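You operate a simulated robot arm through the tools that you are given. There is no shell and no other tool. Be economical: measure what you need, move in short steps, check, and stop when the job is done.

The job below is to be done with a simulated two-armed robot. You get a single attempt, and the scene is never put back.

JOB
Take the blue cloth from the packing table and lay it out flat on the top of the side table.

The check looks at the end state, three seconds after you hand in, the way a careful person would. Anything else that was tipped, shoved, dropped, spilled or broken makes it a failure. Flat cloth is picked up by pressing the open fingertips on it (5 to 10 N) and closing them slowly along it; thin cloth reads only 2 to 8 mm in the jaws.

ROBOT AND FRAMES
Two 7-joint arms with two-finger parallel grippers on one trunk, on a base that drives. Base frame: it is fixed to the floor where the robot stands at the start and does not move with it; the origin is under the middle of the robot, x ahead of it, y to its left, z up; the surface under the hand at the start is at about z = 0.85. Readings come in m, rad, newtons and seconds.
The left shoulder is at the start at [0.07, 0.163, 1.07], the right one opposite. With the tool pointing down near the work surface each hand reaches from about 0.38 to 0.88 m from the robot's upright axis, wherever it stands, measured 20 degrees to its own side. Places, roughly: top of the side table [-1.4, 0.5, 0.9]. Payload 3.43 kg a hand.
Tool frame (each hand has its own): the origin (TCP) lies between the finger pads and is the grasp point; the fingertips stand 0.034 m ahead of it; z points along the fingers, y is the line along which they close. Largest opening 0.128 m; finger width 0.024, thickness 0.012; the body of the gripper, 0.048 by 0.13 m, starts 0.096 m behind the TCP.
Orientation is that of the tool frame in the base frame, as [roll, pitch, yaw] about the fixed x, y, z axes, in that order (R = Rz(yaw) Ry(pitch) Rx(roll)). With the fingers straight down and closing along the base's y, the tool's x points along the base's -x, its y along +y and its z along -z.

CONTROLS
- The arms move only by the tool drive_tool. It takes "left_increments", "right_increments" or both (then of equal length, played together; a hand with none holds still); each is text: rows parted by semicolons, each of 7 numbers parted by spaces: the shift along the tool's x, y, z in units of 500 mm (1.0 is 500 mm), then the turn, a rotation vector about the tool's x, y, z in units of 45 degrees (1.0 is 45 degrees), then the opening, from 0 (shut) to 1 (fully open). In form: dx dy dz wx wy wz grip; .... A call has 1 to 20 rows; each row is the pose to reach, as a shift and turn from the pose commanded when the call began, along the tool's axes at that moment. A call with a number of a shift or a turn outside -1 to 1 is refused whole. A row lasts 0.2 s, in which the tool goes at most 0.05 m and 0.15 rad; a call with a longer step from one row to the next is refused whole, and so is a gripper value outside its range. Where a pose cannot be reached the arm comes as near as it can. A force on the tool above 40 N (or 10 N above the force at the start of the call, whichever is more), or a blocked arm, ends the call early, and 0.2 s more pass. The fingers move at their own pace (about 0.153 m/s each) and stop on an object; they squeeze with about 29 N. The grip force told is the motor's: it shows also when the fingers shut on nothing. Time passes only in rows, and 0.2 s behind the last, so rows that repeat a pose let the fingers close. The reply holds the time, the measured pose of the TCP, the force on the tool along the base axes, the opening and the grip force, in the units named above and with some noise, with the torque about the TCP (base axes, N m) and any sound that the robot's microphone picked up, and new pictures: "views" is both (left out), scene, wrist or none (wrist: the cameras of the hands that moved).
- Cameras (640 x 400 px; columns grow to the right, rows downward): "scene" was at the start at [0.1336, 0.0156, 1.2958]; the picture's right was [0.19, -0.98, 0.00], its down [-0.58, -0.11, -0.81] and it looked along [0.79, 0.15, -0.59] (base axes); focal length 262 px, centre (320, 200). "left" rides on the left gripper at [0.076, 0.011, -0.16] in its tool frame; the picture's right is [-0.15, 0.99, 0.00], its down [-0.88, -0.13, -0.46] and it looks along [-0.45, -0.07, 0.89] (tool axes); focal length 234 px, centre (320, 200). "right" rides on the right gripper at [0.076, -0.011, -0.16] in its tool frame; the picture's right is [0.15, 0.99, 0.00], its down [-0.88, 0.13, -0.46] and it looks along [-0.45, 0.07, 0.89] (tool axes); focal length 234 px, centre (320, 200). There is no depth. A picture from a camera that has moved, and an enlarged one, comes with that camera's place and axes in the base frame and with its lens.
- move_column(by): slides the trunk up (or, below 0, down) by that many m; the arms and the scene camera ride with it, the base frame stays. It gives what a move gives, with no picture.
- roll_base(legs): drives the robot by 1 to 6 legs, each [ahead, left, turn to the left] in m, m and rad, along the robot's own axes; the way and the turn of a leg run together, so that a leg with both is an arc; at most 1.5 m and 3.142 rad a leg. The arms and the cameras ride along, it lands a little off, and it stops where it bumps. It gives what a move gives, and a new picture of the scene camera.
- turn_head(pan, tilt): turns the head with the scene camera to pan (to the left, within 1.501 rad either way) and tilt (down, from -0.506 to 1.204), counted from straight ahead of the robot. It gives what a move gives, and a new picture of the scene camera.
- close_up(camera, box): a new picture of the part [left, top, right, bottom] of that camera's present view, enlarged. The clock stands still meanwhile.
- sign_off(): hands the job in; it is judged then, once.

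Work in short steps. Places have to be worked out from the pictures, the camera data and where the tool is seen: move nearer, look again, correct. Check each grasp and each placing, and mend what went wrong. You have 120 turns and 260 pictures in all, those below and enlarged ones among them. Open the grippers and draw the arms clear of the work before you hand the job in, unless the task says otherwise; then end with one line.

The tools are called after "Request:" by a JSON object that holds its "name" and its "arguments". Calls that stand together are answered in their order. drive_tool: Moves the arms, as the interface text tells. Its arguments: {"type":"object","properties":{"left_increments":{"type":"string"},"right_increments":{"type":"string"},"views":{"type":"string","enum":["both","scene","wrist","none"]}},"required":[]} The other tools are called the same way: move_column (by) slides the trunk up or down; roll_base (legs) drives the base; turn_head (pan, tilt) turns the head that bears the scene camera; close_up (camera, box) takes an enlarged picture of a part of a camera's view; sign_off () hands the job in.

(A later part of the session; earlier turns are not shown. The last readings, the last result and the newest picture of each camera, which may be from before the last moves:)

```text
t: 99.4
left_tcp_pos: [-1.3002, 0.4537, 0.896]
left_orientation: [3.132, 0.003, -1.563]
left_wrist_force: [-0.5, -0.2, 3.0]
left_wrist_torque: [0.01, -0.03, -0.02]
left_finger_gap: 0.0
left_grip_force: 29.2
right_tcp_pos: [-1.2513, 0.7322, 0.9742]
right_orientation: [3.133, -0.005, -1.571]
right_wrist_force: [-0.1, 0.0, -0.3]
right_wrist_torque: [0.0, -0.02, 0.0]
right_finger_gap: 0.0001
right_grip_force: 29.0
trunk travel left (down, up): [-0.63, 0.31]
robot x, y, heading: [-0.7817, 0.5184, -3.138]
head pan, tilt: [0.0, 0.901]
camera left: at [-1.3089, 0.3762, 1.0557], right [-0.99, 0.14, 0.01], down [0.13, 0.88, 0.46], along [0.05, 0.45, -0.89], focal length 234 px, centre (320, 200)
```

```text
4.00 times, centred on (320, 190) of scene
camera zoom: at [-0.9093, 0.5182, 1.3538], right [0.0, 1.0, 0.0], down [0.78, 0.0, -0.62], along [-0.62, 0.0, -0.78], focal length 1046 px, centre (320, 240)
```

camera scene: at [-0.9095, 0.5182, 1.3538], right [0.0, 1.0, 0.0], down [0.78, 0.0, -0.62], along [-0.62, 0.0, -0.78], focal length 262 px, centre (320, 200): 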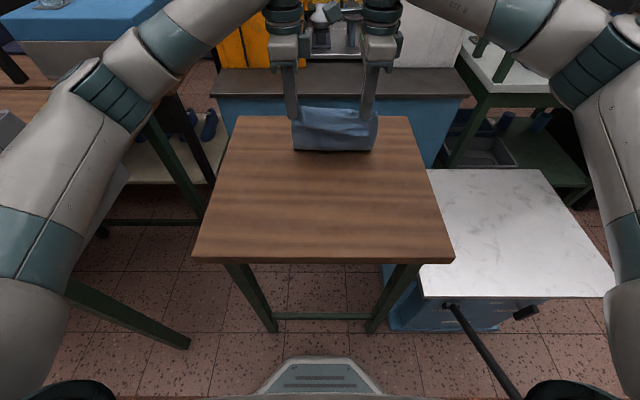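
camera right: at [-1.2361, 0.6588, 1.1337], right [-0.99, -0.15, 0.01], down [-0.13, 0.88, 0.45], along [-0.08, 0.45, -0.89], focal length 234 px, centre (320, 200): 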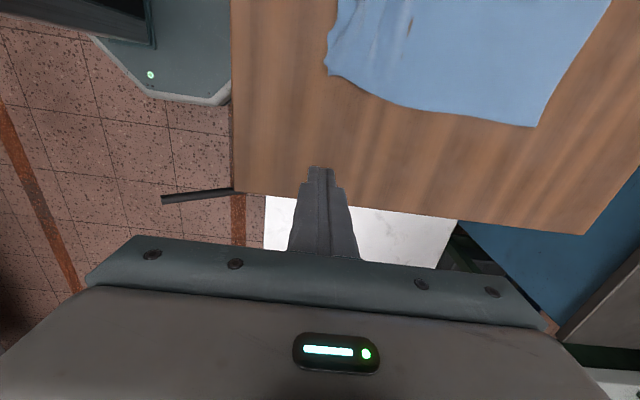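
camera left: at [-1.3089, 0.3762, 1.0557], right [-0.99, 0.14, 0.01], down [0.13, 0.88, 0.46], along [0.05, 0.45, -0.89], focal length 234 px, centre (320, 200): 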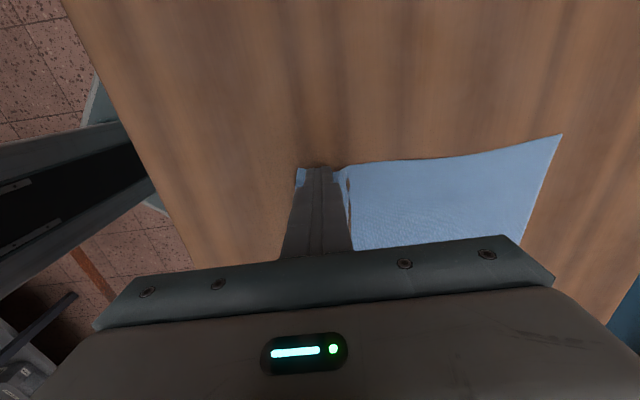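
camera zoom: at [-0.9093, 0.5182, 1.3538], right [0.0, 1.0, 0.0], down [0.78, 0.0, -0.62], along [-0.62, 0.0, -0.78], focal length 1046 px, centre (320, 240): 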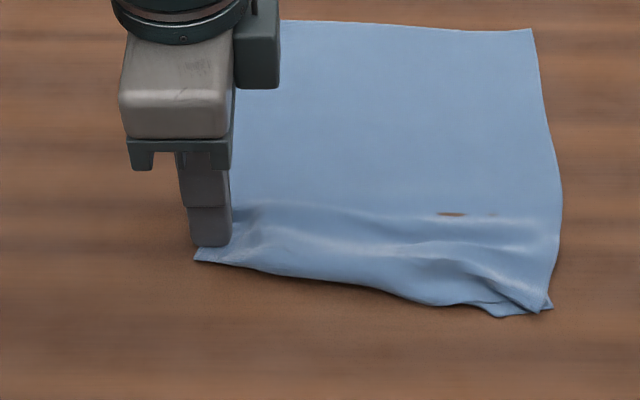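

I shift 8 mm toward the hem so I press only the flap, press about 1 mm deeper, and drag 5 cm toward the robot.

Request:
{"name": "drive_tool", "arguments": {"left_increments": "0 0 -0.012 0 0 0 0; 0 -0.016 -0.012 0 0 0 0; 0 -0.016 -0.004 0 0 0 0; 0 -0.016 0.003 0 0 0 0; 0 -0.016 0.003 0 0 0 0; 0.004 -0.03 0.003 0 0 0 0; 0.008 -0.045 0.003 0 0 0 0; 0.012 -0.06 0.003 0 0 0 0; 0.016 -0.075 0.003 0 0 0 0; 0.016 -0.09 0.003 0 0 0 0; 0.016 -0.105 0.003 0 0 0 0; 0.016 -0.116 0.003 0 0 0 0", "views": "wrist"}}

Request:
{"name": "close_up", "arguments": {"camera": "scene", "box": [240, 140, 400, 240]}}

```text
t: 101.9
left_tcp_pos: [-1.2481, 0.4455, 0.8954]
left_orientation: [3.125, 0.006, -1.563]
left_wrist_force: [4.5, -0.3, 16.7]
left_wrist_torque: [0.08, -0.15, -0.03]
left_finger_gap: 0.0001
left_grip_force: 28.9
right_tcp_pos: [-1.2502, 0.7327, 0.9733]
right_orientation: [3.129, -0.004, -1.571]
right_wrist_force: [0.2, -0.1, -0.2]
right_wrist_torque: [-0.02, 0.0, 0.03]
right_finger_gap: 0.0002
right_grip_force: 28.9
trunk travel left (down, up): [-0.63, 0.31]
robot x, y, heading: [-0.7803, 0.5209, -3.139]
head pan, tilt: [0.0, 0.901]
stopped in row 12 (left hand): the force on the tool passed its limit at 41 N (the readings are from after the stop); the commanded pose is now the measured one
camera left: at [-1.257, 0.3685, 1.0549], right [-0.99, 0.14, 0.02], down [0.13, 0.88, 0.46], along [0.05, 0.46, -0.89], focal length 234 px, centre (320, 200)
```

left: 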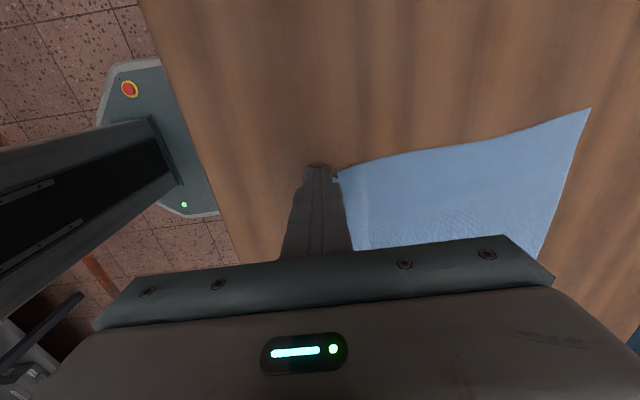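

```text
4.00 times, centred on (320, 190) of scene
camera zoom: at [-0.9083, 0.5179, 1.3535], right [0.0, 1.0, 0.0], down [0.78, 0.0, -0.62], along [-0.62, 0.0, -0.78], focal length 1046 px, centre (320, 240)
```

zoom: 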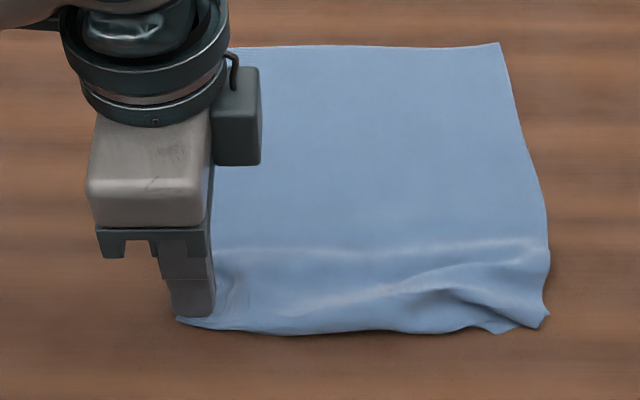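

That worked. I lift the left hand clear and look over the whole cloth.

Request:
{"name": "drive_tool", "arguments": {"left_increments": "0 0 -0.03 0 0 0 0; 0 0 -0.09 0 0 0 0; 0 0 -0.16 0 0 0 0; 0.08 0 -0.16 0 0 0 0; 0.16 0 -0.16 0 0 0 0; 0.24 0 -0.16 0 0 0 0", "views": "none"}}

Request:
{"name": "close_up", "arguments": {"camera": "scene", "box": [240, 140, 400, 240]}}

Request:
{"name": "close_up", "arguments": {"camera": "right", "box": [290, 0, 530, 150]}}

```text
t: 103.3
left_tcp_pos: [-1.2485, 0.3216, 0.9737]
left_orientation: [3.126, 0.006, -1.565]
left_wrist_force: [0.3, -0.1, 0.1]
left_wrist_torque: [0.01, 0.06, 0.0]
left_finger_gap: 0.0
left_grip_force: 28.7
right_tcp_pos: [-1.2503, 0.7305, 0.9729]
right_orientation: [3.128, -0.003, -1.572]
right_wrist_force: [0.9, -0.1, 0.3]
right_wrist_torque: [0.0, 0.05, 0.02]
right_finger_gap: 0.0
right_grip_force: 28.5
trunk travel left (down, up): [-0.63, 0.31]
robot x, y, heading: [-0.7812, 0.5163, -3.136]
head pan, tilt: [0.0, 0.901]
```

```text
4.00 times, centred on (320, 190) of scene
camera zoom: at [-0.9087, 0.5162, 1.3538], right [0.0, 1.0, 0.0], down [0.78, 0.0, -0.62], along [-0.62, 0.0, -0.78], focal length 1046 px, centre (320, 240)
```

zoom: 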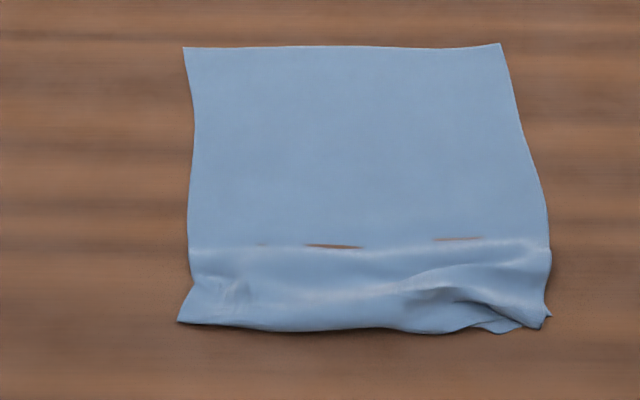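

```text
2.67 times, centred on (410, 75) of right
camera zoom: at [-1.236, 0.6569, 1.1341], right [-0.99, -0.15, 0.01], down [-0.12, 0.88, 0.46], along [-0.08, 0.45, -0.89], focal length 624 px, centre (80, 533)
```

zoom: 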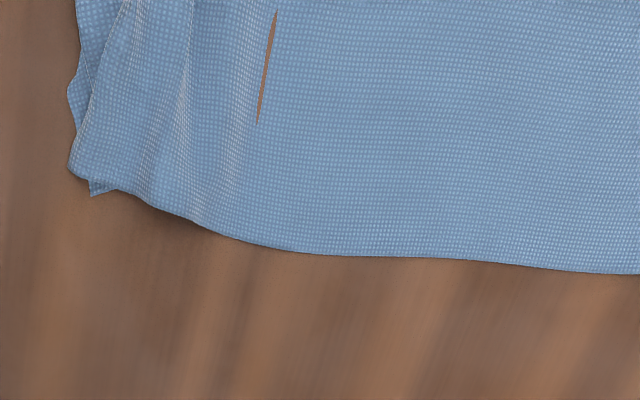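

Only the right near corner still has a narrow tuck; its hem strip peeks out in front around (−1.236, 0.62). I press just on that strip's edge with the right fingertips.

Request:
{"name": "drive_tool", "arguments": {"right_increments": "0.07 -0.03 0 0 0 0 0; 0.14 -0.048 0 0 0 0 0; 0.2 -0.048 0.03 0 0 0 0; 0.203 -0.048 0.08 0 0 0 0; 0.203 -0.048 0.13 0 0 0 0; 0.203 -0.048 0.148 0 0 0 0; 0.203 -0.048 0.156 0 0 0 0; 0.203 -0.048 0.156 0 0 0 0", "views": "wrist"}}

Request:
{"name": "close_up", "arguments": {"camera": "scene", "box": [310, 180, 410, 240]}}

```text
t: 105.1
left_tcp_pos: [-1.2484, 0.3229, 0.9746]
left_orientation: [3.128, 0.005, -1.564]
left_wrist_force: [-0.1, 0.1, 0.3]
left_wrist_torque: [0.01, -0.01, -0.02]
left_finger_gap: 0.0001
left_grip_force: 29.1
right_tcp_pos: [-1.2278, 0.6312, 0.8963]
right_orientation: [3.131, -0.003, -1.571]
right_wrist_force: [-1.1, 0.2, 4.1]
right_wrist_torque: [0.03, 0.03, -0.03]
right_finger_gap: 0.0
right_grip_force: 29.1
trunk travel left (down, up): [-0.63, 0.31]
robot x, y, heading: [-0.7845, 0.5166, -3.145]
head pan, tilt: [0.0, 0.901]
camera right: at [-1.2141, 0.5575, 1.056], right [-0.99, -0.15, 0.01], down [-0.13, 0.88, 0.45], along [-0.08, 0.45, -0.89], focal length 234 px, centre (320, 200)
```

right: 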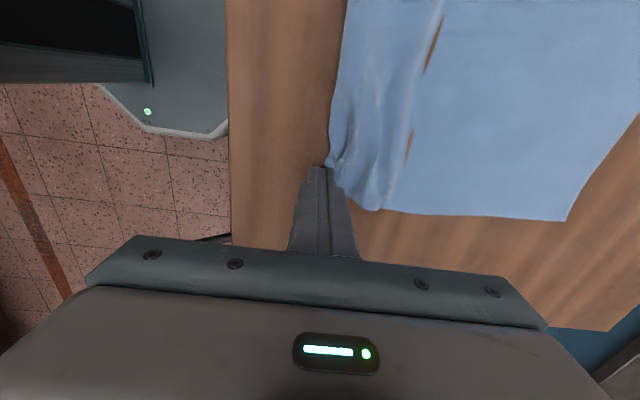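

```text
6.40 times, centred on (360, 210) of scene
camera zoom: at [-0.9094, 0.5178, 1.3538], right [0.0, 1.0, 0.0], down [0.78, 0.0, -0.62], along [-0.62, 0.0, -0.78], focal length 1674 px, centre (64, 136)
```

zoom: 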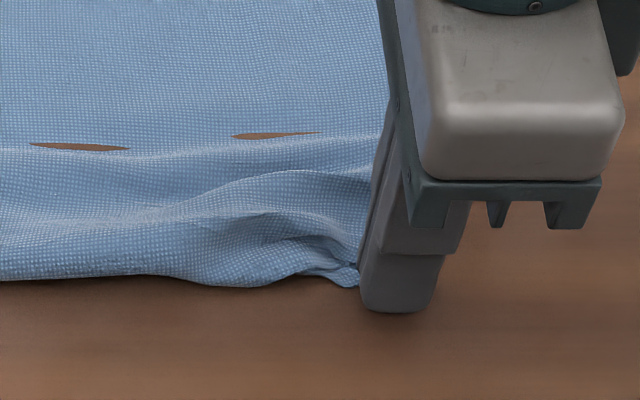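

The strip end lies under the finger's left half. I shift 6 mm left, press slightly harder, and drag 4 cm toward the robot and a bit right.

Request:
{"name": "drive_tool", "arguments": {"right_increments": "0 0 -0.012 0 0 0 0; 0.014 0.002 -0.012 0 0 0 0; 0.014 0.002 -0.003 0 0 0 0; 0.014 0.002 0.003 0 0 0 0; 0.014 0.002 0.003 0 0 0 0; 0.012 -0.01 0.003 0 0 0 0; 0.008 -0.022 0.003 0 0 0 0; 0.004 -0.034 0.003 0 0 0 0; 0 -0.046 0.003 0 0 0 0; -0.004 -0.058 0.003 0 0 0 0; -0.008 -0.07 0.003 0 0 0 0; -0.008 -0.07 -0.03 0 0 0 0; -0.008 -0.07 -0.1 0 0 0 0; -0.008 -0.07 -0.16 0 0 0 0; -0.1 -0.07 -0.16 0 0 0 0; -0.18 -0.07 -0.16 0 0 0 0", "views": "none"}}

Request:
{"name": "close_up", "arguments": {"camera": "scene", "box": [240, 140, 400, 240]}}

Request:
{"name": "close_up", "arguments": {"camera": "right", "box": [290, 0, 530, 150]}}

```text
t: 107.3
left_tcp_pos: [-1.247, 0.3216, 0.9751]
left_orientation: [3.125, 0.006, -1.565]
left_wrist_force: [0.4, 0.4, -0.2]
left_wrist_torque: [0.01, -0.01, -0.02]
left_finger_gap: 0.0
left_grip_force: 29.0
right_tcp_pos: [-1.1988, 0.6321, 0.8963]
right_orientation: [3.126, -0.008, -1.568]
right_wrist_force: [1.4, -3.1, 19.7]
right_wrist_torque: [-0.04, 0.12, 0.05]
right_finger_gap: 0.0
right_grip_force: 29.1
trunk travel left (down, up): [-0.63, 0.31]
robot x, y, heading: [-0.7792, 0.517, -3.138]
head pan, tilt: [0.0, 0.901]
stopped in row 11 (right hand): the force on the tool passed its limit at 41 N (the readings are from after the stop); the commanded pose is now the measured one
```

```text
4.00 times, centred on (320, 190) of scene
camera zoom: at [-0.9082, 0.5177, 1.3535], right [0.0, 1.0, 0.0], down [0.78, 0.0, -0.62], along [-0.62, 0.0, -0.78], focal length 1046 px, centre (320, 240)
```

zoom: 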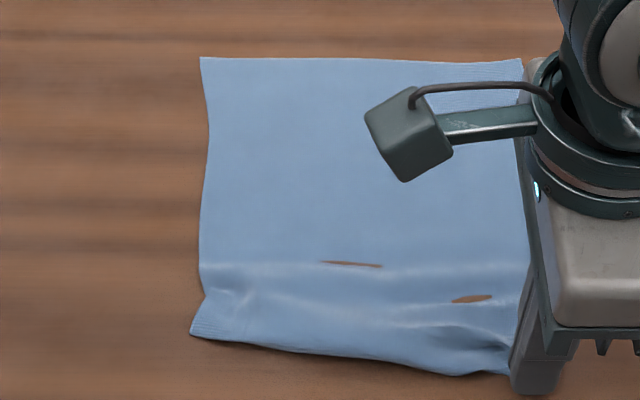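

```text
2.67 times, centred on (410, 75) of right
camera zoom: at [-1.1843, 0.5578, 1.056], right [-0.99, -0.15, 0.02], down [-0.12, 0.88, 0.45], along [-0.08, 0.44, -0.89], focal length 624 px, centre (80, 533)
```

zoom: 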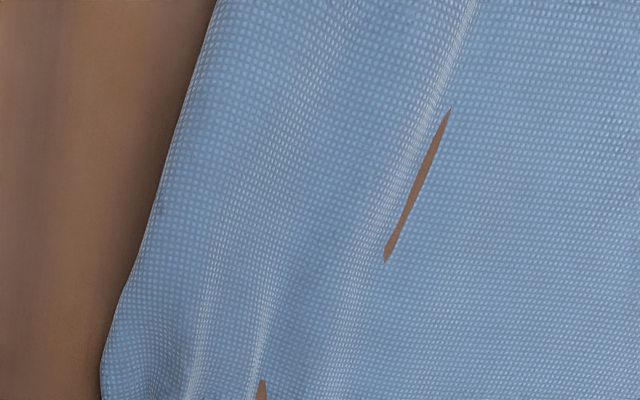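

Much flatter, hem drawn out. I lift the right hand clear and check.

Request:
{"name": "drive_tool", "arguments": {"right_increments": "0 0 -0.03 0 0 0 0; 0 0 -0.1 0 0 0 0; 0 0 -0.16 0 0 0 0; -0.1 0 -0.16 0 0 0 0; -0.2 0 -0.16 0 0 0 0; -0.2 0 -0.16 0 0 0 0", "views": "none"}}

Request:
{"name": "close_up", "arguments": {"camera": "scene", "box": [240, 140, 400, 240]}}

Request:
{"name": "close_up", "arguments": {"camera": "right", "box": [290, 0, 530, 150]}}

```text
t: 108.7
left_tcp_pos: [-1.2483, 0.3223, 0.974]
left_orientation: [3.128, 0.005, -1.56]
left_wrist_force: [0.3, -0.4, 0.1]
left_wrist_torque: [0.06, 0.01, 0.01]
left_finger_gap: 0.0
left_grip_force: 28.6
right_tcp_pos: [-1.1988, 0.7324, 0.9768]
right_orientation: [3.13, -0.006, -1.57]
right_wrist_force: [0.9, 0.6, 0.0]
right_wrist_torque: [0.04, -0.01, -0.04]
right_finger_gap: 0.0
right_grip_force: 28.9
trunk travel left (down, up): [-0.63, 0.31]
robot x, y, heading: [-0.7824, 0.517, -3.14]
head pan, tilt: [0.0, 0.901]
```

```text
4.00 times, centred on (320, 190) of scene
camera zoom: at [-0.9105, 0.5165, 1.3536], right [0.0, 1.0, 0.0], down [0.78, 0.0, -0.62], along [-0.62, 0.0, -0.78], focal length 1046 px, centre (320, 240)
```

zoom: 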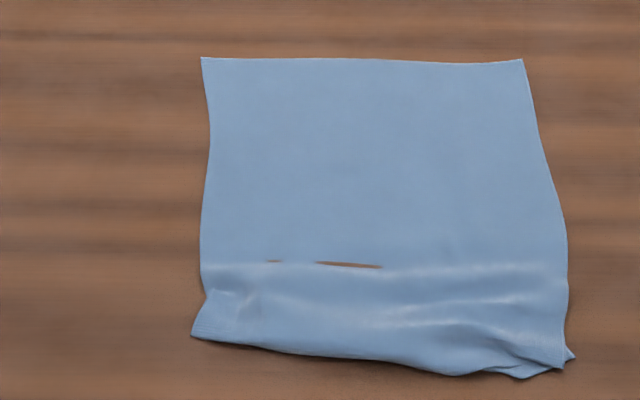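

```text
2.67 times, centred on (410, 75) of right
camera zoom: at [-1.1839, 0.6583, 1.1374], right [-0.99, -0.15, 0.01], down [-0.13, 0.88, 0.45], along [-0.08, 0.45, -0.89], focal length 624 px, centre (80, 533)
```

zoom: 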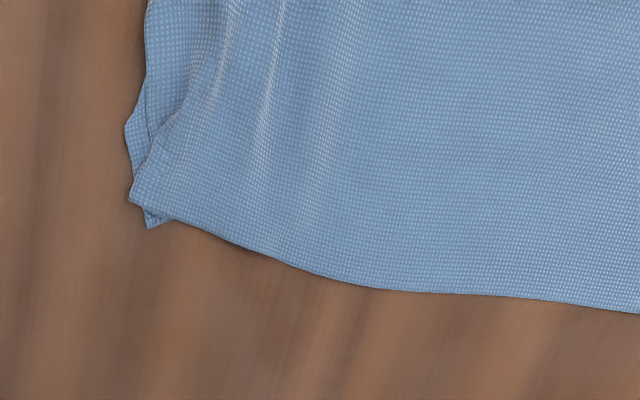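

Nearly done: only a ~1 cm pleat remains at the right near corner, its hem at about (−1.203, 0.63). I press its edge strip once more and pull 2.5 cm outward, then lift away.

Request:
{"name": "drive_tool", "arguments": {"right_increments": "0.07 0 0 0 0 0 0; 0.14 0 0 0 0 0 0; 0.199 0 0.03 0 0 0 0; 0.199 0 0.09 0 0 0 0; 0.199 0 0.14 0 0 0 0; 0.199 0 0.158 0 0 0 0; 0.199 0 0.165 0 0 0 0; 0.199 0 0.165 0 0 0 0", "views": "none"}}

Request:
{"name": "close_up", "arguments": {"camera": "scene", "box": [310, 190, 410, 250]}}

```text
t: 110.7
left_tcp_pos: [-1.2477, 0.3232, 0.9755]
left_orientation: [3.126, 0.006, -1.563]
left_wrist_force: [-0.5, 0.1, 0.1]
left_wrist_torque: [0.0, -0.01, -0.01]
left_finger_gap: 0.0
left_grip_force: 29.7
right_tcp_pos: [-1.2003, 0.6333, 0.8956]
right_orientation: [3.121, -0.009, -1.57]
right_wrist_force: [4.4, 1.2, 23.3]
right_wrist_torque: [0.16, 0.05, -0.03]
right_finger_gap: 0.0
right_grip_force: 29.3
trunk travel left (down, up): [-0.63, 0.31]
robot x, y, heading: [-0.7797, 0.5192, -3.137]
head pan, tilt: [0.0, 0.901]
stopped in row 8 (right hand): the force on the tool passed its limit at 41 N (the readings are from after the stop); the commanded pose is now the measured one
```

```text
6.40 times, centred on (360, 220) of scene
camera zoom: at [-0.9079, 0.5178, 1.3538], right [0.0, 1.0, 0.0], down [0.78, 0.0, -0.62], along [-0.62, 0.0, -0.78], focal length 1674 px, centre (64, 72)
```

zoom: 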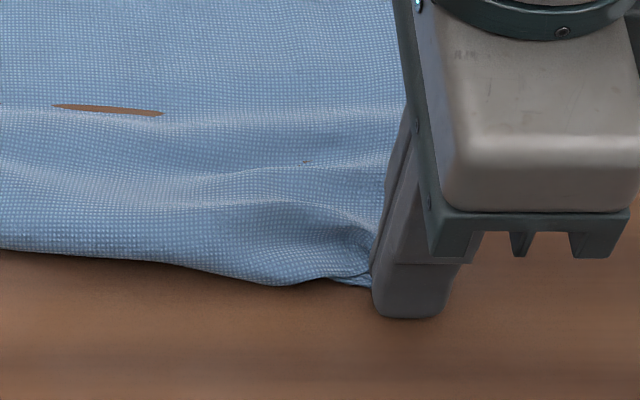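

The strip is under the fingertip. I ease the press and drag outward, then lift clear.

Request:
{"name": "drive_tool", "arguments": {"right_increments": "0 0 -0.003 0 0 0 0; -0.003 -0.01 -0.004 0 0 0 0; -0.006 -0.02 -0.004 0 0 0 0; -0.01 -0.03 -0.004 0 0 0 0; -0.014 -0.04 -0.004 0 0 0 0; -0.018 -0.05 -0.004 0 0 0 0; -0.02 -0.06 -0.004 0 0 0 0; -0.02 -0.06 -0.03 0 0 0 0; -0.02 -0.06 -0.1 0 0 0 0; -0.02 -0.06 -0.16 0 0 0 0; -0.1 -0.06 -0.16 0 0 0 0; -0.2 -0.06 -0.16 0 0 0 0; -0.2 -0.06 -0.16 0 0 0 0", "views": "none"}}

Request:
{"name": "close_up", "arguments": {"camera": "scene", "box": [240, 150, 400, 250]}}

Request:
{"name": "close_up", "arguments": {"camera": "right", "box": [290, 0, 530, 150]}}

```text
t: 113.5
left_tcp_pos: [-1.2481, 0.3217, 0.9744]
left_orientation: [3.128, 0.004, -1.562]
left_wrist_force: [0.2, 0.0, 0.4]
left_wrist_torque: [0.01, 0.02, 0.01]
left_finger_gap: 0.0
left_grip_force: 29.0
right_tcp_pos: [-1.1705, 0.7338, 0.9711]
right_orientation: [3.124, -0.006, -1.571]
right_wrist_force: [-1.1, -0.5, -0.6]
right_wrist_torque: [0.01, 0.01, 0.02]
right_finger_gap: 0.0
right_grip_force: 28.9
trunk travel left (down, up): [-0.63, 0.31]
robot x, y, heading: [-0.7792, 0.5185, -3.145]
head pan, tilt: [0.0, 0.901]
```

```text
4.00 times, centred on (320, 200) of scene
camera zoom: at [-0.9106, 0.516, 1.3536], right [0.0, 1.0, 0.0], down [0.78, 0.0, -0.62], along [-0.62, 0.0, -0.78], focal length 1046 px, centre (320, 200)
```

zoom: 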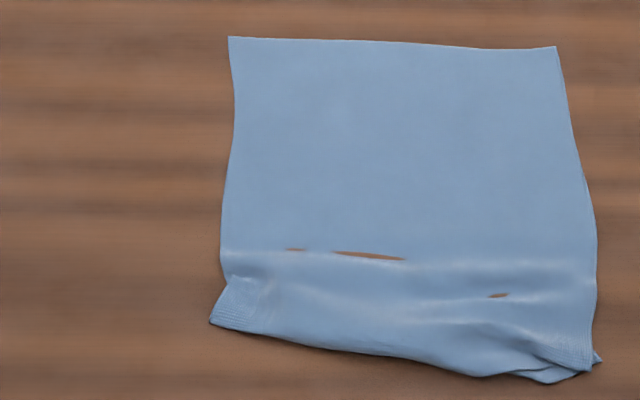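

```text
2.67 times, centred on (410, 75) of right
camera zoom: at [-1.1546, 0.6594, 1.1315], right [-0.99, -0.15, 0.02], down [-0.12, 0.88, 0.45], along [-0.08, 0.45, -0.89], focal length 624 px, centre (80, 533)
```

zoom: 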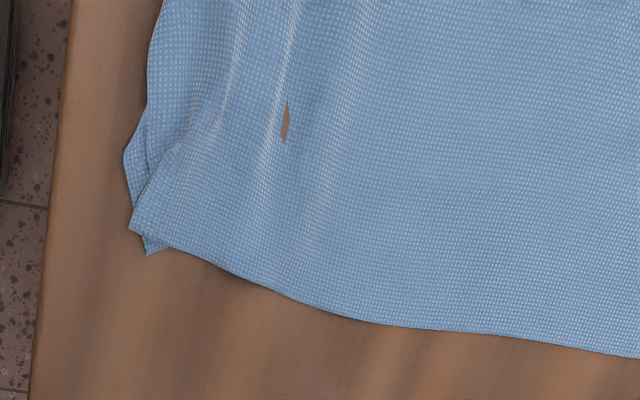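

Dragging now just moves the whole sheet. I'll use two hands: right pins the hem strip, left presses mid-sheet and pulls away from the robot. First I bring the left hand above mid-sheet.

Request:
{"name": "drive_tool", "arguments": {"left_increments": "-0.06 0.05 0 0 0 0 0; -0.12 0.1 0 0 0 0 0; -0.18 0.15 0 0 0 0 0; -0.24 0.2 0 0 0 0 0; -0.3 0.25 0 0 0 0 0; -0.36 0.3 0 0 0 0 0; -0.42 0.303 0 0 0 0 0; -0.47 0.303 0 0 0 0 0; -0.47 0.303 0.06 0 0 0 0; -0.47 0.303 0.13 0 0 0 0", "views": "scene"}}

```text
t: 115.7
left_tcp_pos: [-1.4016, 0.5591, 0.9117]
left_orientation: [3.128, 0.004, -1.564]
left_wrist_force: [-0.1, -0.6, 0.2]
left_wrist_torque: [0.04, -0.03, -0.01]
left_finger_gap: 0.0
left_grip_force: 29.4
right_tcp_pos: [-1.1687, 0.7342, 0.971]
right_orientation: [3.125, -0.007, -1.573]
right_wrist_force: [0.3, -0.5, -0.1]
right_wrist_torque: [0.03, -0.03, 0.02]
right_finger_gap: 0.0
right_grip_force: 29.0
trunk travel left (down, up): [-0.63, 0.31]
robot x, y, heading: [-0.7821, 0.5183, -3.136]
head pan, tilt: [0.0, 0.901]
camera scene: at [-0.9101, 0.5182, 1.3538], right [0.0, 1.0, 0.0], down [0.78, 0.0, -0.62], along [-0.62, 0.0, -0.78], focal length 262 px, centre (320, 200)
```

scene: 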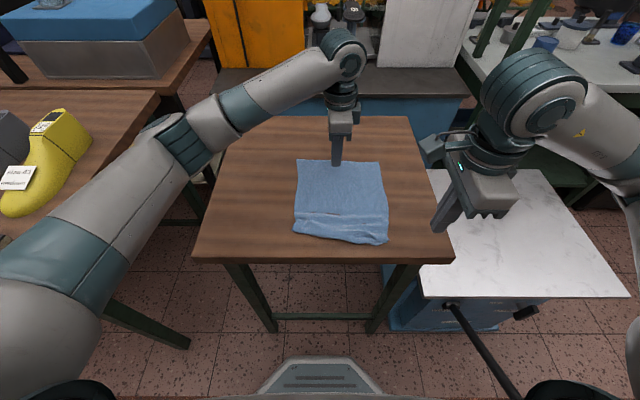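

Now the right hand goes down onto the hem strip and the left onto the sheet, both to light contact.

Request:
{"name": "drive_tool", "arguments": {"left_increments": "0 0 0 0 0 0 0; 0 0 0 0 0 0 0; 0 0 0.01 0 0 0 0; 0 0 0.02 0 0 0 0; 0 0 0.026 0 0 0 0; 0 0 0.03 0 0 0 0; 0 0 0.03 0 0 0 0", "right_increments": "0.07 0 0 0 0 0 0; 0.14 0 0 0 0 0 0; 0.186 0 0.04 0 0 0 0; 0.186 0 0.09 0 0 0 0; 0.186 0 0.135 0 0 0 0; 0.186 0 0.147 0 0 0 0; 0.186 0 0.147 0 0 0 0", "views": "none"}}

Request:
{"name": "close_up", "arguments": {"camera": "scene", "box": [270, 150, 430, 250]}}

```text
t: 117.3
left_tcp_pos: [-1.4034, 0.5572, 0.8979]
left_orientation: [3.129, 0.005, -1.563]
left_wrist_force: [-1.0, -0.7, 0.5]
left_wrist_torque: [-0.01, 0.0, -0.01]
left_finger_gap: 0.0
left_grip_force: 29.5
right_tcp_pos: [-1.1693, 0.6408, 0.9003]
right_orientation: [3.125, -0.006, -1.571]
right_wrist_force: [0.1, -0.6, 0.0]
right_wrist_torque: [-0.02, 0.02, 0.01]
right_finger_gap: 0.0
right_grip_force: 28.8
trunk travel left (down, up): [-0.63, 0.31]
robot x, y, heading: [-0.7802, 0.5201, -3.141]
head pan, tilt: [0.0, 0.901]
```

```text
4.00 times, centred on (350, 200) of scene
camera zoom: at [-0.9097, 0.5181, 1.3537], right [0.0, 1.0, 0.0], down [0.78, 0.0, -0.62], along [-0.62, 0.0, -0.78], focal length 1046 px, centre (200, 200)
```

zoom: 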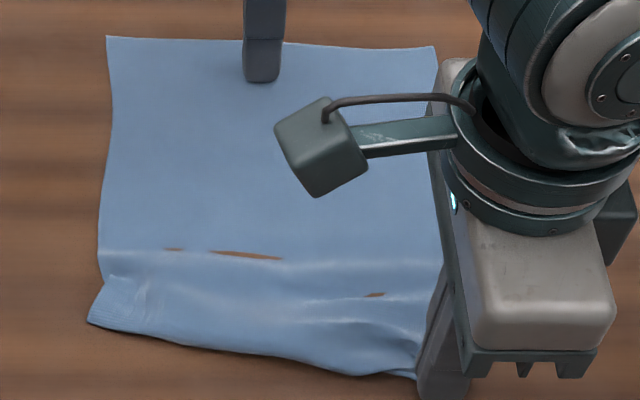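

Both are poised. I press right about 10 N and left about 8 N.

Request:
{"name": "drive_tool", "arguments": {"left_increments": "0 0 0.003 0 0 0 0; 0 0 0.005 0 0 0 0; 0 0 0.005 0 0 0 0", "right_increments": "0 0 0.005 0 0 0 0; 0 0 0.01 0 0 0 0; 0 0 0.01 0 0 0 0", "views": "none"}}

```text
t: 118.1
left_tcp_pos: [-1.4041, 0.5578, 0.8964]
left_orientation: [3.129, 0.005, -1.564]
left_wrist_force: [0.8, -0.8, -0.2]
left_wrist_torque: [0.01, 0.03, 0.01]
left_finger_gap: 0.0
left_grip_force: 29.1
right_tcp_pos: [-1.171, 0.6408, 0.8955]
right_orientation: [3.123, -0.008, -1.573]
right_wrist_force: [0.0, 0.9, 10.4]
right_wrist_torque: [-0.02, 0.13, 0.03]
right_finger_gap: 0.0
right_grip_force: 29.0
trunk travel left (down, up): [-0.63, 0.31]
robot x, y, heading: [-0.7775, 0.5197, -3.136]
head pan, tilt: [0.0, 0.901]
```

The right pins at 10 N; the left still hovers. I lower the left 1.5 mm more.

Request:
{"name": "drive_tool", "arguments": {"left_increments": "0 0 0.002 0 0 0 0; 0 0 0.004 0 0 0 0; 0 0 0.004 0 0 0 0", "views": "none"}}

```text
t: 118.9
left_tcp_pos: [-1.4031, 0.5573, 0.8953]
left_orientation: [3.124, 0.006, -1.564]
left_wrist_force: [-4.4, -1.2, 18.2]
left_wrist_torque: [-0.08, -0.01, 0.01]
left_finger_gap: 0.0
left_grip_force: 29.4
right_tcp_pos: [-1.1686, 0.6423, 0.8959]
right_orientation: [3.123, -0.007, -1.572]
right_wrist_force: [-1.7, 0.6, 6.7]
right_wrist_torque: [0.01, 0.12, -0.03]
right_finger_gap: 0.0
right_grip_force: 29.1
trunk travel left (down, up): [-0.63, 0.31]
robot x, y, heading: [-0.7814, 0.5205, -3.138]
head pan, tilt: [0.0, 0.901]
```

Both press. The left pulls 3.5 cm away from the robot while the right holds.

Request:
{"name": "drive_tool", "arguments": {"left_increments": "0 0.01 -0.001 0 0 0 0; 0 0.02 -0.001 0 0 0 0; 0 0.03 -0.001 0 0 0 0; 0 0.04 -0.001 0 0 0 0; 0 0.05 -0.001 0 0 0 0; 0 0.06 -0.001 0 0 0 0; 0 0.07 -0.001 0 0 0 0", "right_increments": "0 0 0.001 0 0 0 0; 0 0 0.001 0 0 0 0; 0 0 0.001 0 0 0 0; 0 0 0.001 0 0 0 0; 0 0 0.001 0 0 0 0; 0 0 0.001 0 0 0 0; 0 0 0.001 0 0 0 0", "views": "none"}}

Request:
{"name": "close_up", "arguments": {"camera": "scene", "box": [270, 150, 430, 250]}}

```text
t: 120.5
left_tcp_pos: [-1.4364, 0.5552, 0.8946]
left_orientation: [3.126, 0.004, -1.561]
left_wrist_force: [1.1, 0.4, 4.0]
left_wrist_torque: [0.0, -0.1, 0.02]
left_finger_gap: 0.0
left_grip_force: 28.9
right_tcp_pos: [-1.1688, 0.6414, 0.8942]
right_orientation: [3.121, -0.007, -1.571]
right_wrist_force: [3.4, -2.5, 20.0]
right_wrist_torque: [-0.07, 0.11, 0.0]
right_finger_gap: 0.0
right_grip_force: 28.6
trunk travel left (down, up): [-0.63, 0.31]
robot x, y, heading: [-0.7804, 0.5175, -3.137]
head pan, tilt: [0.0, 0.901]
```

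```text
4.00 times, centred on (350, 200) of scene
camera zoom: at [-0.9073, 0.5175, 1.354], right [0.0, 1.0, 0.0], down [0.78, 0.0, -0.62], along [-0.62, 0.0, -0.78], focal length 1046 px, centre (200, 200)
```

zoom: 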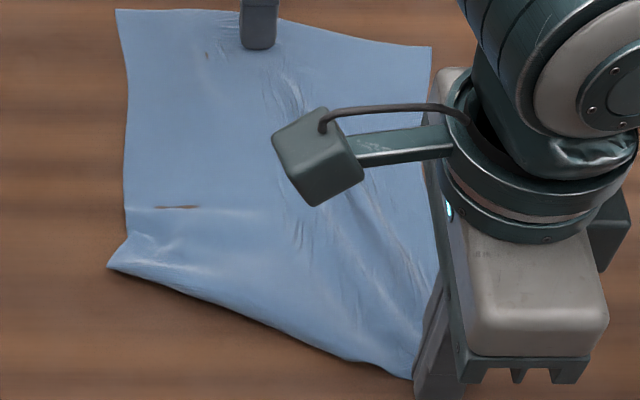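

The pleat appears pulled out. I lift both hands and look.

Request:
{"name": "drive_tool", "arguments": {"left_increments": "0 0 -0.03 0 0 0 0; 0 0 -0.1 0 0 0 0; 0 0 -0.17 0 0 0 0; 0.08 0 -0.17 0 0 0 0; 0.17 0 -0.17 0 0 0 0; 0.26 0 -0.17 0 0 0 0; 0.35 0 -0.17 0 0 0 0; 0.44 0 -0.17 0 0 0 0", "right_increments": "0 0 -0.03 0 0 0 0; 0 0 -0.1 0 0 0 0; 0 0 -0.17 0 0 0 0; -0.08 0 -0.17 0 0 0 0; -0.17 0 -0.17 0 0 0 0; -0.2 0 -0.17 0 0 0 0; -0.2 0 -0.17 0 0 0 0; -0.2 0 -0.17 0 0 0 0", "views": "none"}}

Request:
{"name": "close_up", "arguments": {"camera": "scene", "box": [250, 140, 410, 250]}}

Request:
{"name": "close_up", "arguments": {"camera": "right", "box": [290, 0, 530, 150]}}

```text
t: 122.3
left_tcp_pos: [-1.4352, 0.3335, 0.9765]
left_orientation: [3.127, 0.006, -1.566]
left_wrist_force: [0.2, -1.0, 0.7]
left_wrist_torque: [0.05, 0.02, -0.03]
left_finger_gap: 0.0
left_grip_force: 28.6
right_tcp_pos: [-1.1687, 0.742, 0.9788]
right_orientation: [3.123, -0.003, -1.574]
right_wrist_force: [-0.3, 0.0, 0.5]
right_wrist_torque: [0.01, 0.0, 0.01]
right_finger_gap: 0.0001
right_grip_force: 29.1
trunk travel left (down, up): [-0.63, 0.31]
robot x, y, heading: [-0.7801, 0.5213, -3.133]
head pan, tilt: [0.0, 0.901]
```

```text
3.64 times, centred on (330, 195) of scene
camera zoom: at [-0.9091, 0.5166, 1.3538], right [0.0, 1.0, 0.0], down [0.78, 0.0, -0.62], along [-0.62, 0.0, -0.78], focal length 951 px, centre (284, 218)
```

zoom: 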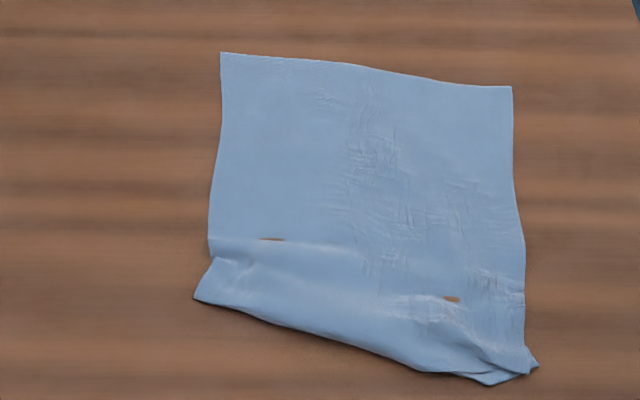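

```text
2.67 times, centred on (410, 75) of right
camera zoom: at [-1.1532, 0.667, 1.139], right [-0.99, -0.15, 0.02], down [-0.12, 0.88, 0.45], along [-0.08, 0.45, -0.89], focal length 624 px, centre (80, 533)
```

zoom: 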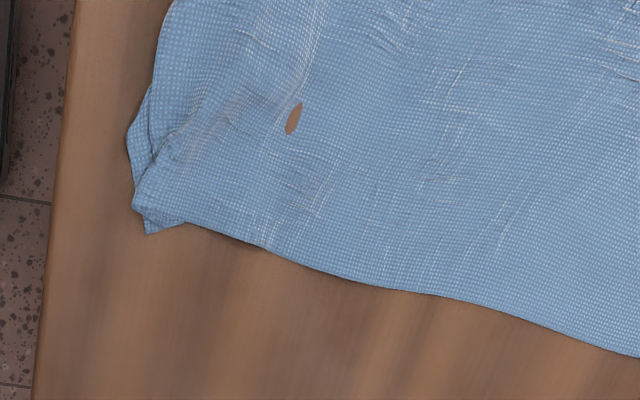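

The pleat survives because pressing pins all its layers. I'll pinch about 3 cm inside that corner, lift so the hem hangs free, then trail it outward by moving away from the robot while lowering.

Request:
{"name": "drive_tool", "arguments": {"right_increments": "0.05 0.04 0 0 0 0 0.27; 0.1 0.08 0 0 0 0 0.27; 0.15 0.119 0.03 0 0 0 0.27; 0.15 0.119 0.08 0 0 0 0.27; 0.15 0.119 0.13 0 0 0 0.27; 0.15 0.119 0.158 0 0 0 0.27; 0.15 0.119 0.164 0 0 0 0.27; 0.15 0.119 0.164 0 0 0 0.27", "views": "none"}}

Request:
{"name": "close_up", "arguments": {"camera": "scene", "box": [310, 180, 430, 255]}}

```text
t: 124.1
left_tcp_pos: [-1.4368, 0.3342, 0.9762]
left_orientation: [3.128, 0.006, -1.564]
left_wrist_force: [0.4, -0.3, -1.1]
left_wrist_torque: [0.01, -0.01, 0.0]
left_finger_gap: 0.0
left_grip_force: 29.4
right_tcp_pos: [-1.2307, 0.6666, 0.8987]
right_orientation: [3.125, -0.007, -1.57]
right_wrist_force: [0.0, 0.5, 0.4]
right_wrist_torque: [0.0, 0.04, -0.01]
right_finger_gap: 0.0346
right_grip_force: 0.0
trunk travel left (down, up): [-0.63, 0.31]
robot x, y, heading: [-0.7808, 0.5193, -3.139]
head pan, tilt: [0.0, 0.901]
```

```text
5.33 times, centred on (370, 218) of scene
camera zoom: at [-0.9099, 0.518, 1.3537], right [0.0, 1.0, 0.0], down [0.78, 0.0, -0.62], along [-0.62, 0.0, -0.78], focal length 1395 px, centre (53, 107)
```

zoom: 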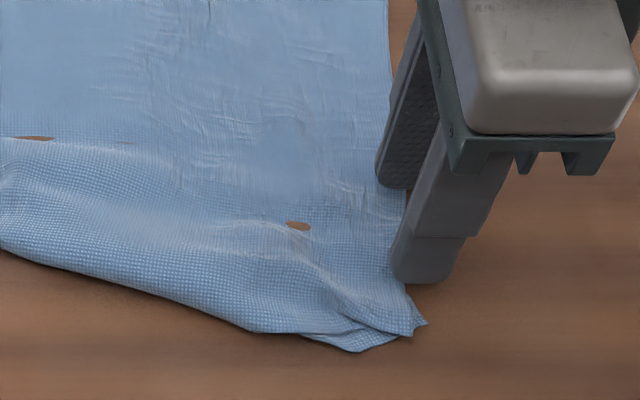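

The finger is too far right by about 2.5 cm. I lift slightly, shift left, and set down again.

Request:
{"name": "drive_tool", "arguments": {"right_increments": "0 0 -0.02 0 0 0 0.27; 0.03 0 -0.02 0 0 0 0.27; 0.054 0 -0.02 0 0 0 0.27; 0.054 0 -0.006 0 0 0 0.27; 0.054 0 0.005 0 0 0 0.27; 0.054 0 0.007 0 0 0 0.27; 0.054 0 0.007 0 0 0 0.27", "views": "none"}}

Request:
{"name": "close_up", "arguments": {"camera": "scene", "box": [310, 180, 430, 255]}}

```text
t: 125.7
left_tcp_pos: [-1.4358, 0.3334, 0.9779]
left_orientation: [3.128, 0.004, -1.564]
left_wrist_force: [-0.7, 0.6, 1.2]
left_wrist_torque: [-0.03, 0.0, 0.0]
left_finger_gap: 0.0
left_grip_force: 28.7
right_tcp_pos: [-1.2301, 0.6381, 0.895]
right_orientation: [3.124, -0.008, -1.571]
right_wrist_force: [-0.8, -0.3, 11.1]
right_wrist_torque: [0.11, -0.3, -0.04]
right_finger_gap: 0.0346
right_grip_force: 0.0
trunk travel left (down, up): [-0.63, 0.31]
robot x, y, heading: [-0.7833, 0.5143, -3.139]
head pan, tilt: [0.0, 0.901]
```

```text
5.33 times, centred on (370, 218) of scene
camera zoom: at [-0.909, 0.5177, 1.354], right [0.0, 1.0, 0.0], down [0.78, 0.0, -0.62], along [-0.62, 0.0, -0.78], focal length 1395 px, centre (53, 107)
```

zoom: 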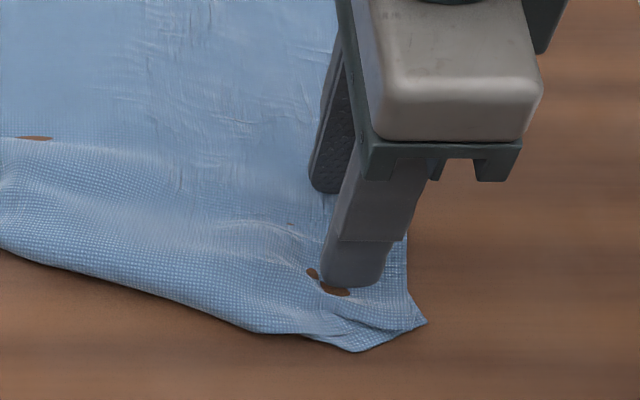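

Well placed, 11 N. I close slowly, lift 6 cm, and look.

Request:
{"name": "drive_tool", "arguments": {"right_increments": "0 0 0 0 0 0 0.23; 0 0 0 0 0 0 0.19; 0 0 0 0 0 0 0.15; 0 0 0 0 0 0 0.11; 0 0 0 0 0 0 0.07; 0 0 0 0 0 0 0.03; 0 0 0 0 0 0 0; 0 0 0 0 0 0 0; 0 0 0 0 0 0 0; 0 0.005 -0.03 0 0 0 0; 0 0.01 -0.07 0 0 0 0; 0 0.015 -0.11 0 0 0 0; 0 0.02 -0.13 0 0 0 0; 0 0.02 -0.13 0 0 0 0; 0 0.02 -0.13 0 0 0 0", "views": "wrist"}}

Request:
{"name": "close_up", "arguments": {"camera": "scene", "box": [270, 150, 430, 250]}}

```text
t: 128.9
left_tcp_pos: [-1.4354, 0.3341, 0.9767]
left_orientation: [3.129, 0.005, -1.563]
left_wrist_force: [0.4, -0.5, -0.2]
left_wrist_torque: [0.03, -0.02, -0.03]
left_finger_gap: 0.0002
left_grip_force: 28.9
right_tcp_pos: [-1.2386, 0.6386, 0.9595]
right_orientation: [3.125, -0.008, -1.572]
right_wrist_force: [-0.1, -0.1, -0.1]
right_wrist_torque: [-0.02, 0.03, -0.01]
right_finger_gap: 0.002
right_grip_force: 28.6
trunk travel left (down, up): [-0.63, 0.31]
robot x, y, heading: [-0.7834, 0.5203, -3.139]
head pan, tilt: [0.0, 0.901]
camera right: at [-1.2239, 0.5646, 1.12], right [-0.99, -0.15, 0.02], down [-0.12, 0.88, 0.45], along [-0.08, 0.44, -0.89], focal length 234 px, centre (320, 200)
```

right: 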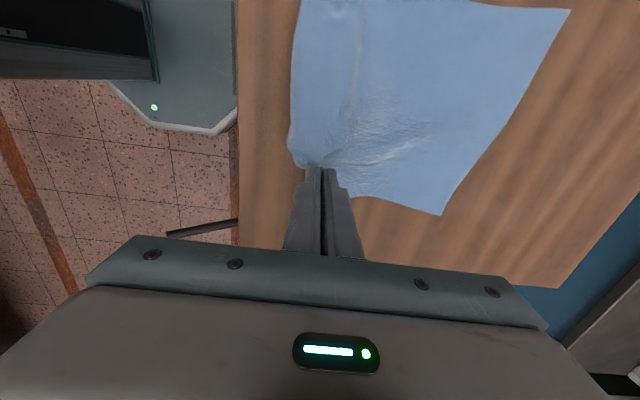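

```text
4.00 times, centred on (350, 200) of scene
camera zoom: at [-0.9097, 0.518, 1.3537], right [0.0, 1.0, 0.0], down [0.78, 0.0, -0.62], along [-0.62, 0.0, -0.78], focal length 1046 px, centre (200, 200)
```

zoom: 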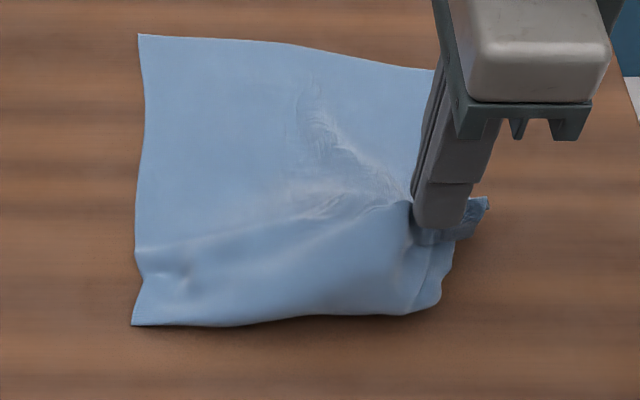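

I look closer at how the flap hangs.

Request:
{"name": "close_up", "arguments": {"camera": "scene", "box": [350, 180, 410, 240]}}

Request:
{"name": "close_up", "arguments": {"camera": "right", "box": [260, 60, 420, 180]}}

```text
6.67 times, centred on (380, 210) of scene
camera zoom: at [-0.9097, 0.518, 1.3537], right [0.0, 1.0, 0.0], down [0.78, 0.0, -0.62], along [-0.62, 0.0, -0.78], focal length 1743 px, centre (-80, 133)
```

zoom: 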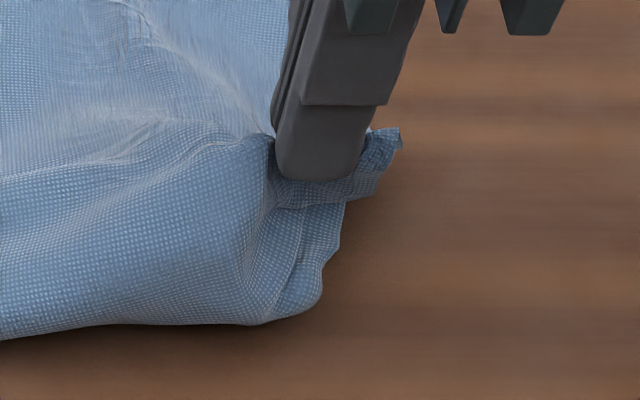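

```text
3.33 times, centred on (340, 120) of right
camera zoom: at [-1.2239, 0.5646, 1.12], right [-0.99, -0.15, 0.02], down [-0.12, 0.88, 0.45], along [-0.08, 0.44, -0.89], focal length 781 px, centre (253, 467)
```

zoom: 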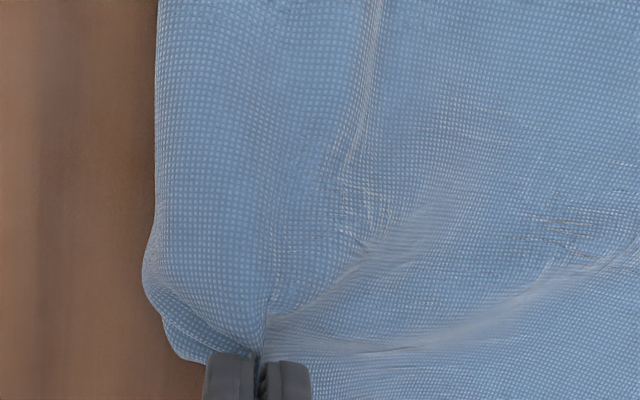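

The hem is still curled under; I lift another 7 cm so it drops free.

Request:
{"name": "drive_tool", "arguments": {"right_increments": "0 0.01 -0.05 0 0 0 0; 0 0.03 -0.1 0 0 0 0; 0 0.05 -0.15 0 0 0 0; 0 0.05 -0.15 0 0 0 0; 0 0.05 -0.15 0 0 0 0", "views": "none"}}

Request:
{"name": "close_up", "arguments": {"camera": "scene", "box": [310, 140, 430, 230]}}

```text
t: 130.1
left_tcp_pos: [-1.4365, 0.3342, 0.9774]
left_orientation: [3.13, 0.006, -1.564]
left_wrist_force: [0.2, 0.1, -0.8]
left_wrist_torque: [0.0, -0.01, 0.01]
left_finger_gap: 0.0
left_grip_force: 29.4
right_tcp_pos: [-1.2617, 0.6378, 1.0355]
right_orientation: [3.125, -0.006, -1.57]
right_wrist_force: [0.5, -0.4, -0.9]
right_wrist_torque: [-0.01, 0.0, 0.01]
right_finger_gap: 0.002
right_grip_force: 28.8
trunk travel left (down, up): [-0.63, 0.31]
robot x, y, heading: [-0.7813, 0.518, -3.142]
head pan, tilt: [0.0, 0.901]
```

```text
4.44 times, centred on (370, 185) of scene
camera zoom: at [-0.9097, 0.5179, 1.3537], right [0.0, 1.0, 0.0], down [0.78, 0.0, -0.62], along [-0.62, 0.0, -0.78], focal length 1162 px, centre (98, 267)
```

zoom: 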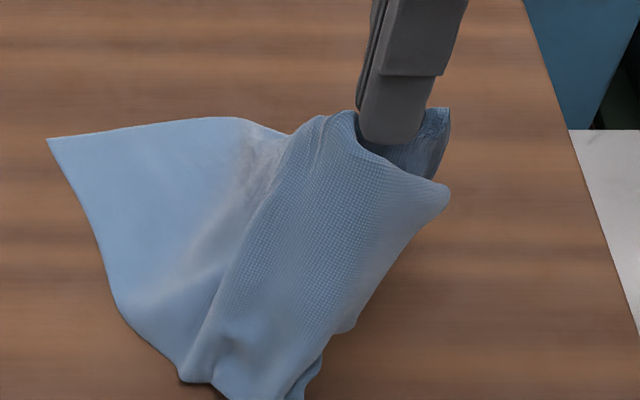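

The corner now hangs freely. I take a full look at the sheet before gripping the left near corner as well.

Request:
{"name": "close_up", "arguments": {"camera": "scene", "box": [260, 130, 420, 250]}}

Request:
{"name": "close_up", "arguments": {"camera": "left", "box": [0, 0, 640, 400]}}

Request:
{"name": "close_up", "arguments": {"camera": "right", "box": [0, 0, 640, 400]}}

```text
3.33 times, centred on (340, 190) of scene
camera zoom: at [-0.9097, 0.5179, 1.3537], right [0.0, 1.0, 0.0], down [0.78, 0.0, -0.62], along [-0.62, 0.0, -0.78], focal length 872 px, centre (253, 233)
```

zoom: 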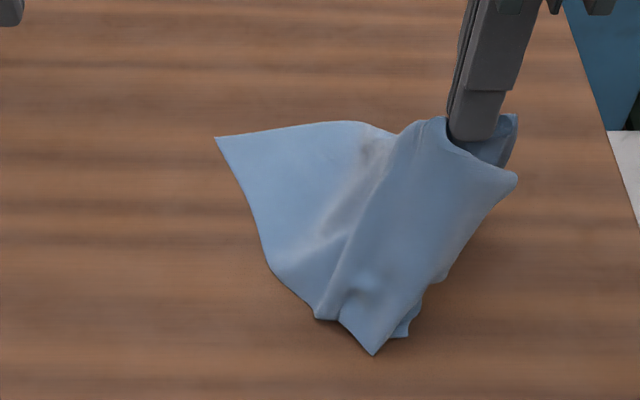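

```text
1.00 times, centred on (320, 200) of left (not enlarged: the box is as wide or as high as the picture)
camera zoom: at [-1.4445, 0.2574, 1.1361], right [-0.99, 0.14, 0.01], down [0.13, 0.88, 0.46], along [0.05, 0.46, -0.89], focal length 234 px, centre (320, 200)
```

zoom: 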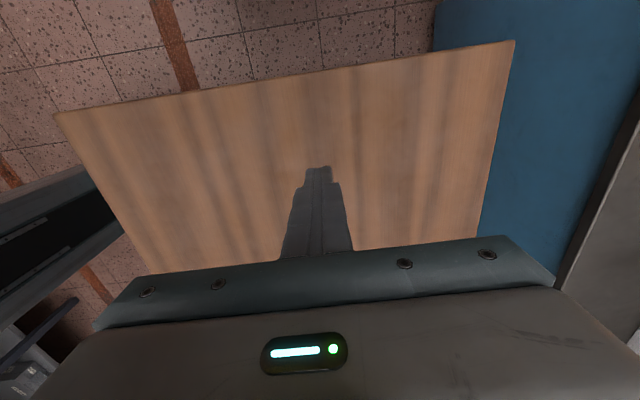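

```text
1.00 times, centred on (320, 200) of right (not enlarged: the box is as wide or as high as the picture)
camera zoom: at [-1.2474, 0.5656, 1.1965], right [-0.99, -0.15, 0.02], down [-0.12, 0.88, 0.45], along [-0.08, 0.44, -0.89], focal length 234 px, centre (320, 200)
```

zoom: 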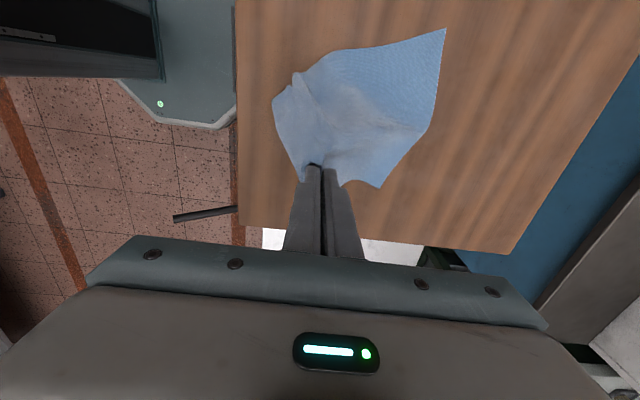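

Lifting one corner dragged the sheet askew. I move the right hand down and outward to spread the sheet back along its diagonal.

Request:
{"name": "drive_tool", "arguments": {"right_increments": "-0.03 -0.02 0.02 0 0 0 0; -0.06 -0.05 0.05 0 0 0 0; -0.09 -0.08 0.08 0 0 0 0; -0.11 -0.1 0.12 0 0 0 0; -0.13 -0.11 0.15 0 0 0 0; -0.13 -0.11 0.15 0 0 0 0", "views": "none"}}

Request:
{"name": "close_up", "arguments": {"camera": "scene", "box": [260, 130, 420, 250]}}

```text
t: 131.5
left_tcp_pos: [-1.4367, 0.3347, 0.9755]
left_orientation: [3.129, 0.005, -1.564]
left_wrist_force: [0.4, -0.1, -0.2]
left_wrist_torque: [0.0, -0.03, -0.03]
left_finger_gap: 0.0
left_grip_force: 28.5
right_tcp_pos: [-1.2098, 0.7018, 0.9598]
right_orientation: [3.124, -0.008, -1.571]
right_wrist_force: [0.3, 0.2, 0.0]
right_wrist_torque: [0.0, -0.02, 0.05]
right_finger_gap: 0.0016
right_grip_force: 29.4
trunk travel left (down, up): [-0.63, 0.31]
robot x, y, heading: [-0.781, 0.5174, -3.136]
head pan, tilt: [0.0, 0.901]
```

```text
3.33 times, centred on (340, 190) of scene
camera zoom: at [-0.9099, 0.5176, 1.3537], right [0.0, 1.0, 0.0], down [0.78, 0.0, -0.62], along [-0.62, 0.0, -0.78], focal length 872 px, centre (253, 233)
```

zoom: 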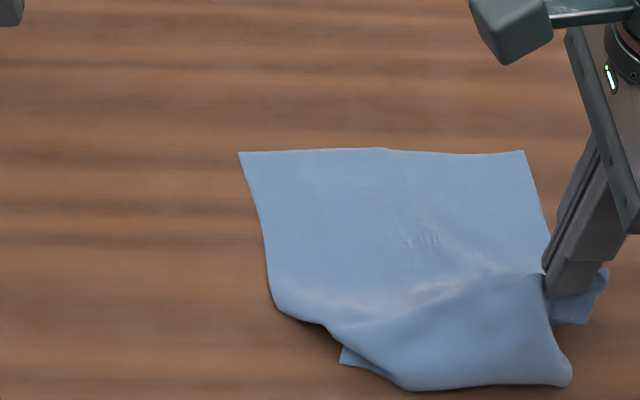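

The near-right corner now hangs outward unpleated; the near-left corner is tucked under. I bring the left hand to pinch near it at about (−1.236, 0.555).

Request:
{"name": "drive_tool", "arguments": {"left_increments": "0 -0.08 0 0 0 0 0.27; -0.03 -0.16 0 0 0 0 0.27; -0.08 -0.24 0 0 0 0 0.27; -0.15 -0.32 0 0 0 0 0.27; -0.22 -0.37 0 0 0 0 0.27; -0.3 -0.4 0 0 0 0 0.27; -0.37 -0.4 0 0 0 0 0.27; -0.44 -0.4 0.02 0 0 0 0.27; -0.44 -0.4 0.08 0 0 0 0.27; -0.44 -0.4 0.14 0 0 0 0.27", "views": "wrist"}}

Request:
{"name": "close_up", "arguments": {"camera": "scene", "box": [260, 140, 420, 260]}}

```text
refused: row 4 steps farther than a row can; nothing moved
```

```text
3.33 times, centred on (340, 200) of scene
camera zoom: at [-0.9099, 0.5176, 1.3537], right [0.0, 1.0, 0.0], down [0.78, 0.0, -0.62], along [-0.62, 0.0, -0.78], focal length 872 px, centre (253, 200)
```

zoom: 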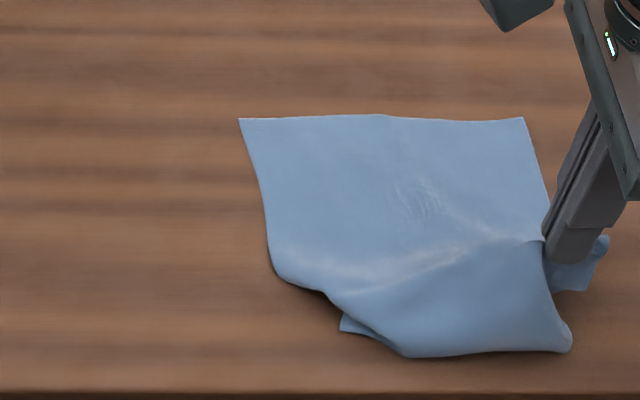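

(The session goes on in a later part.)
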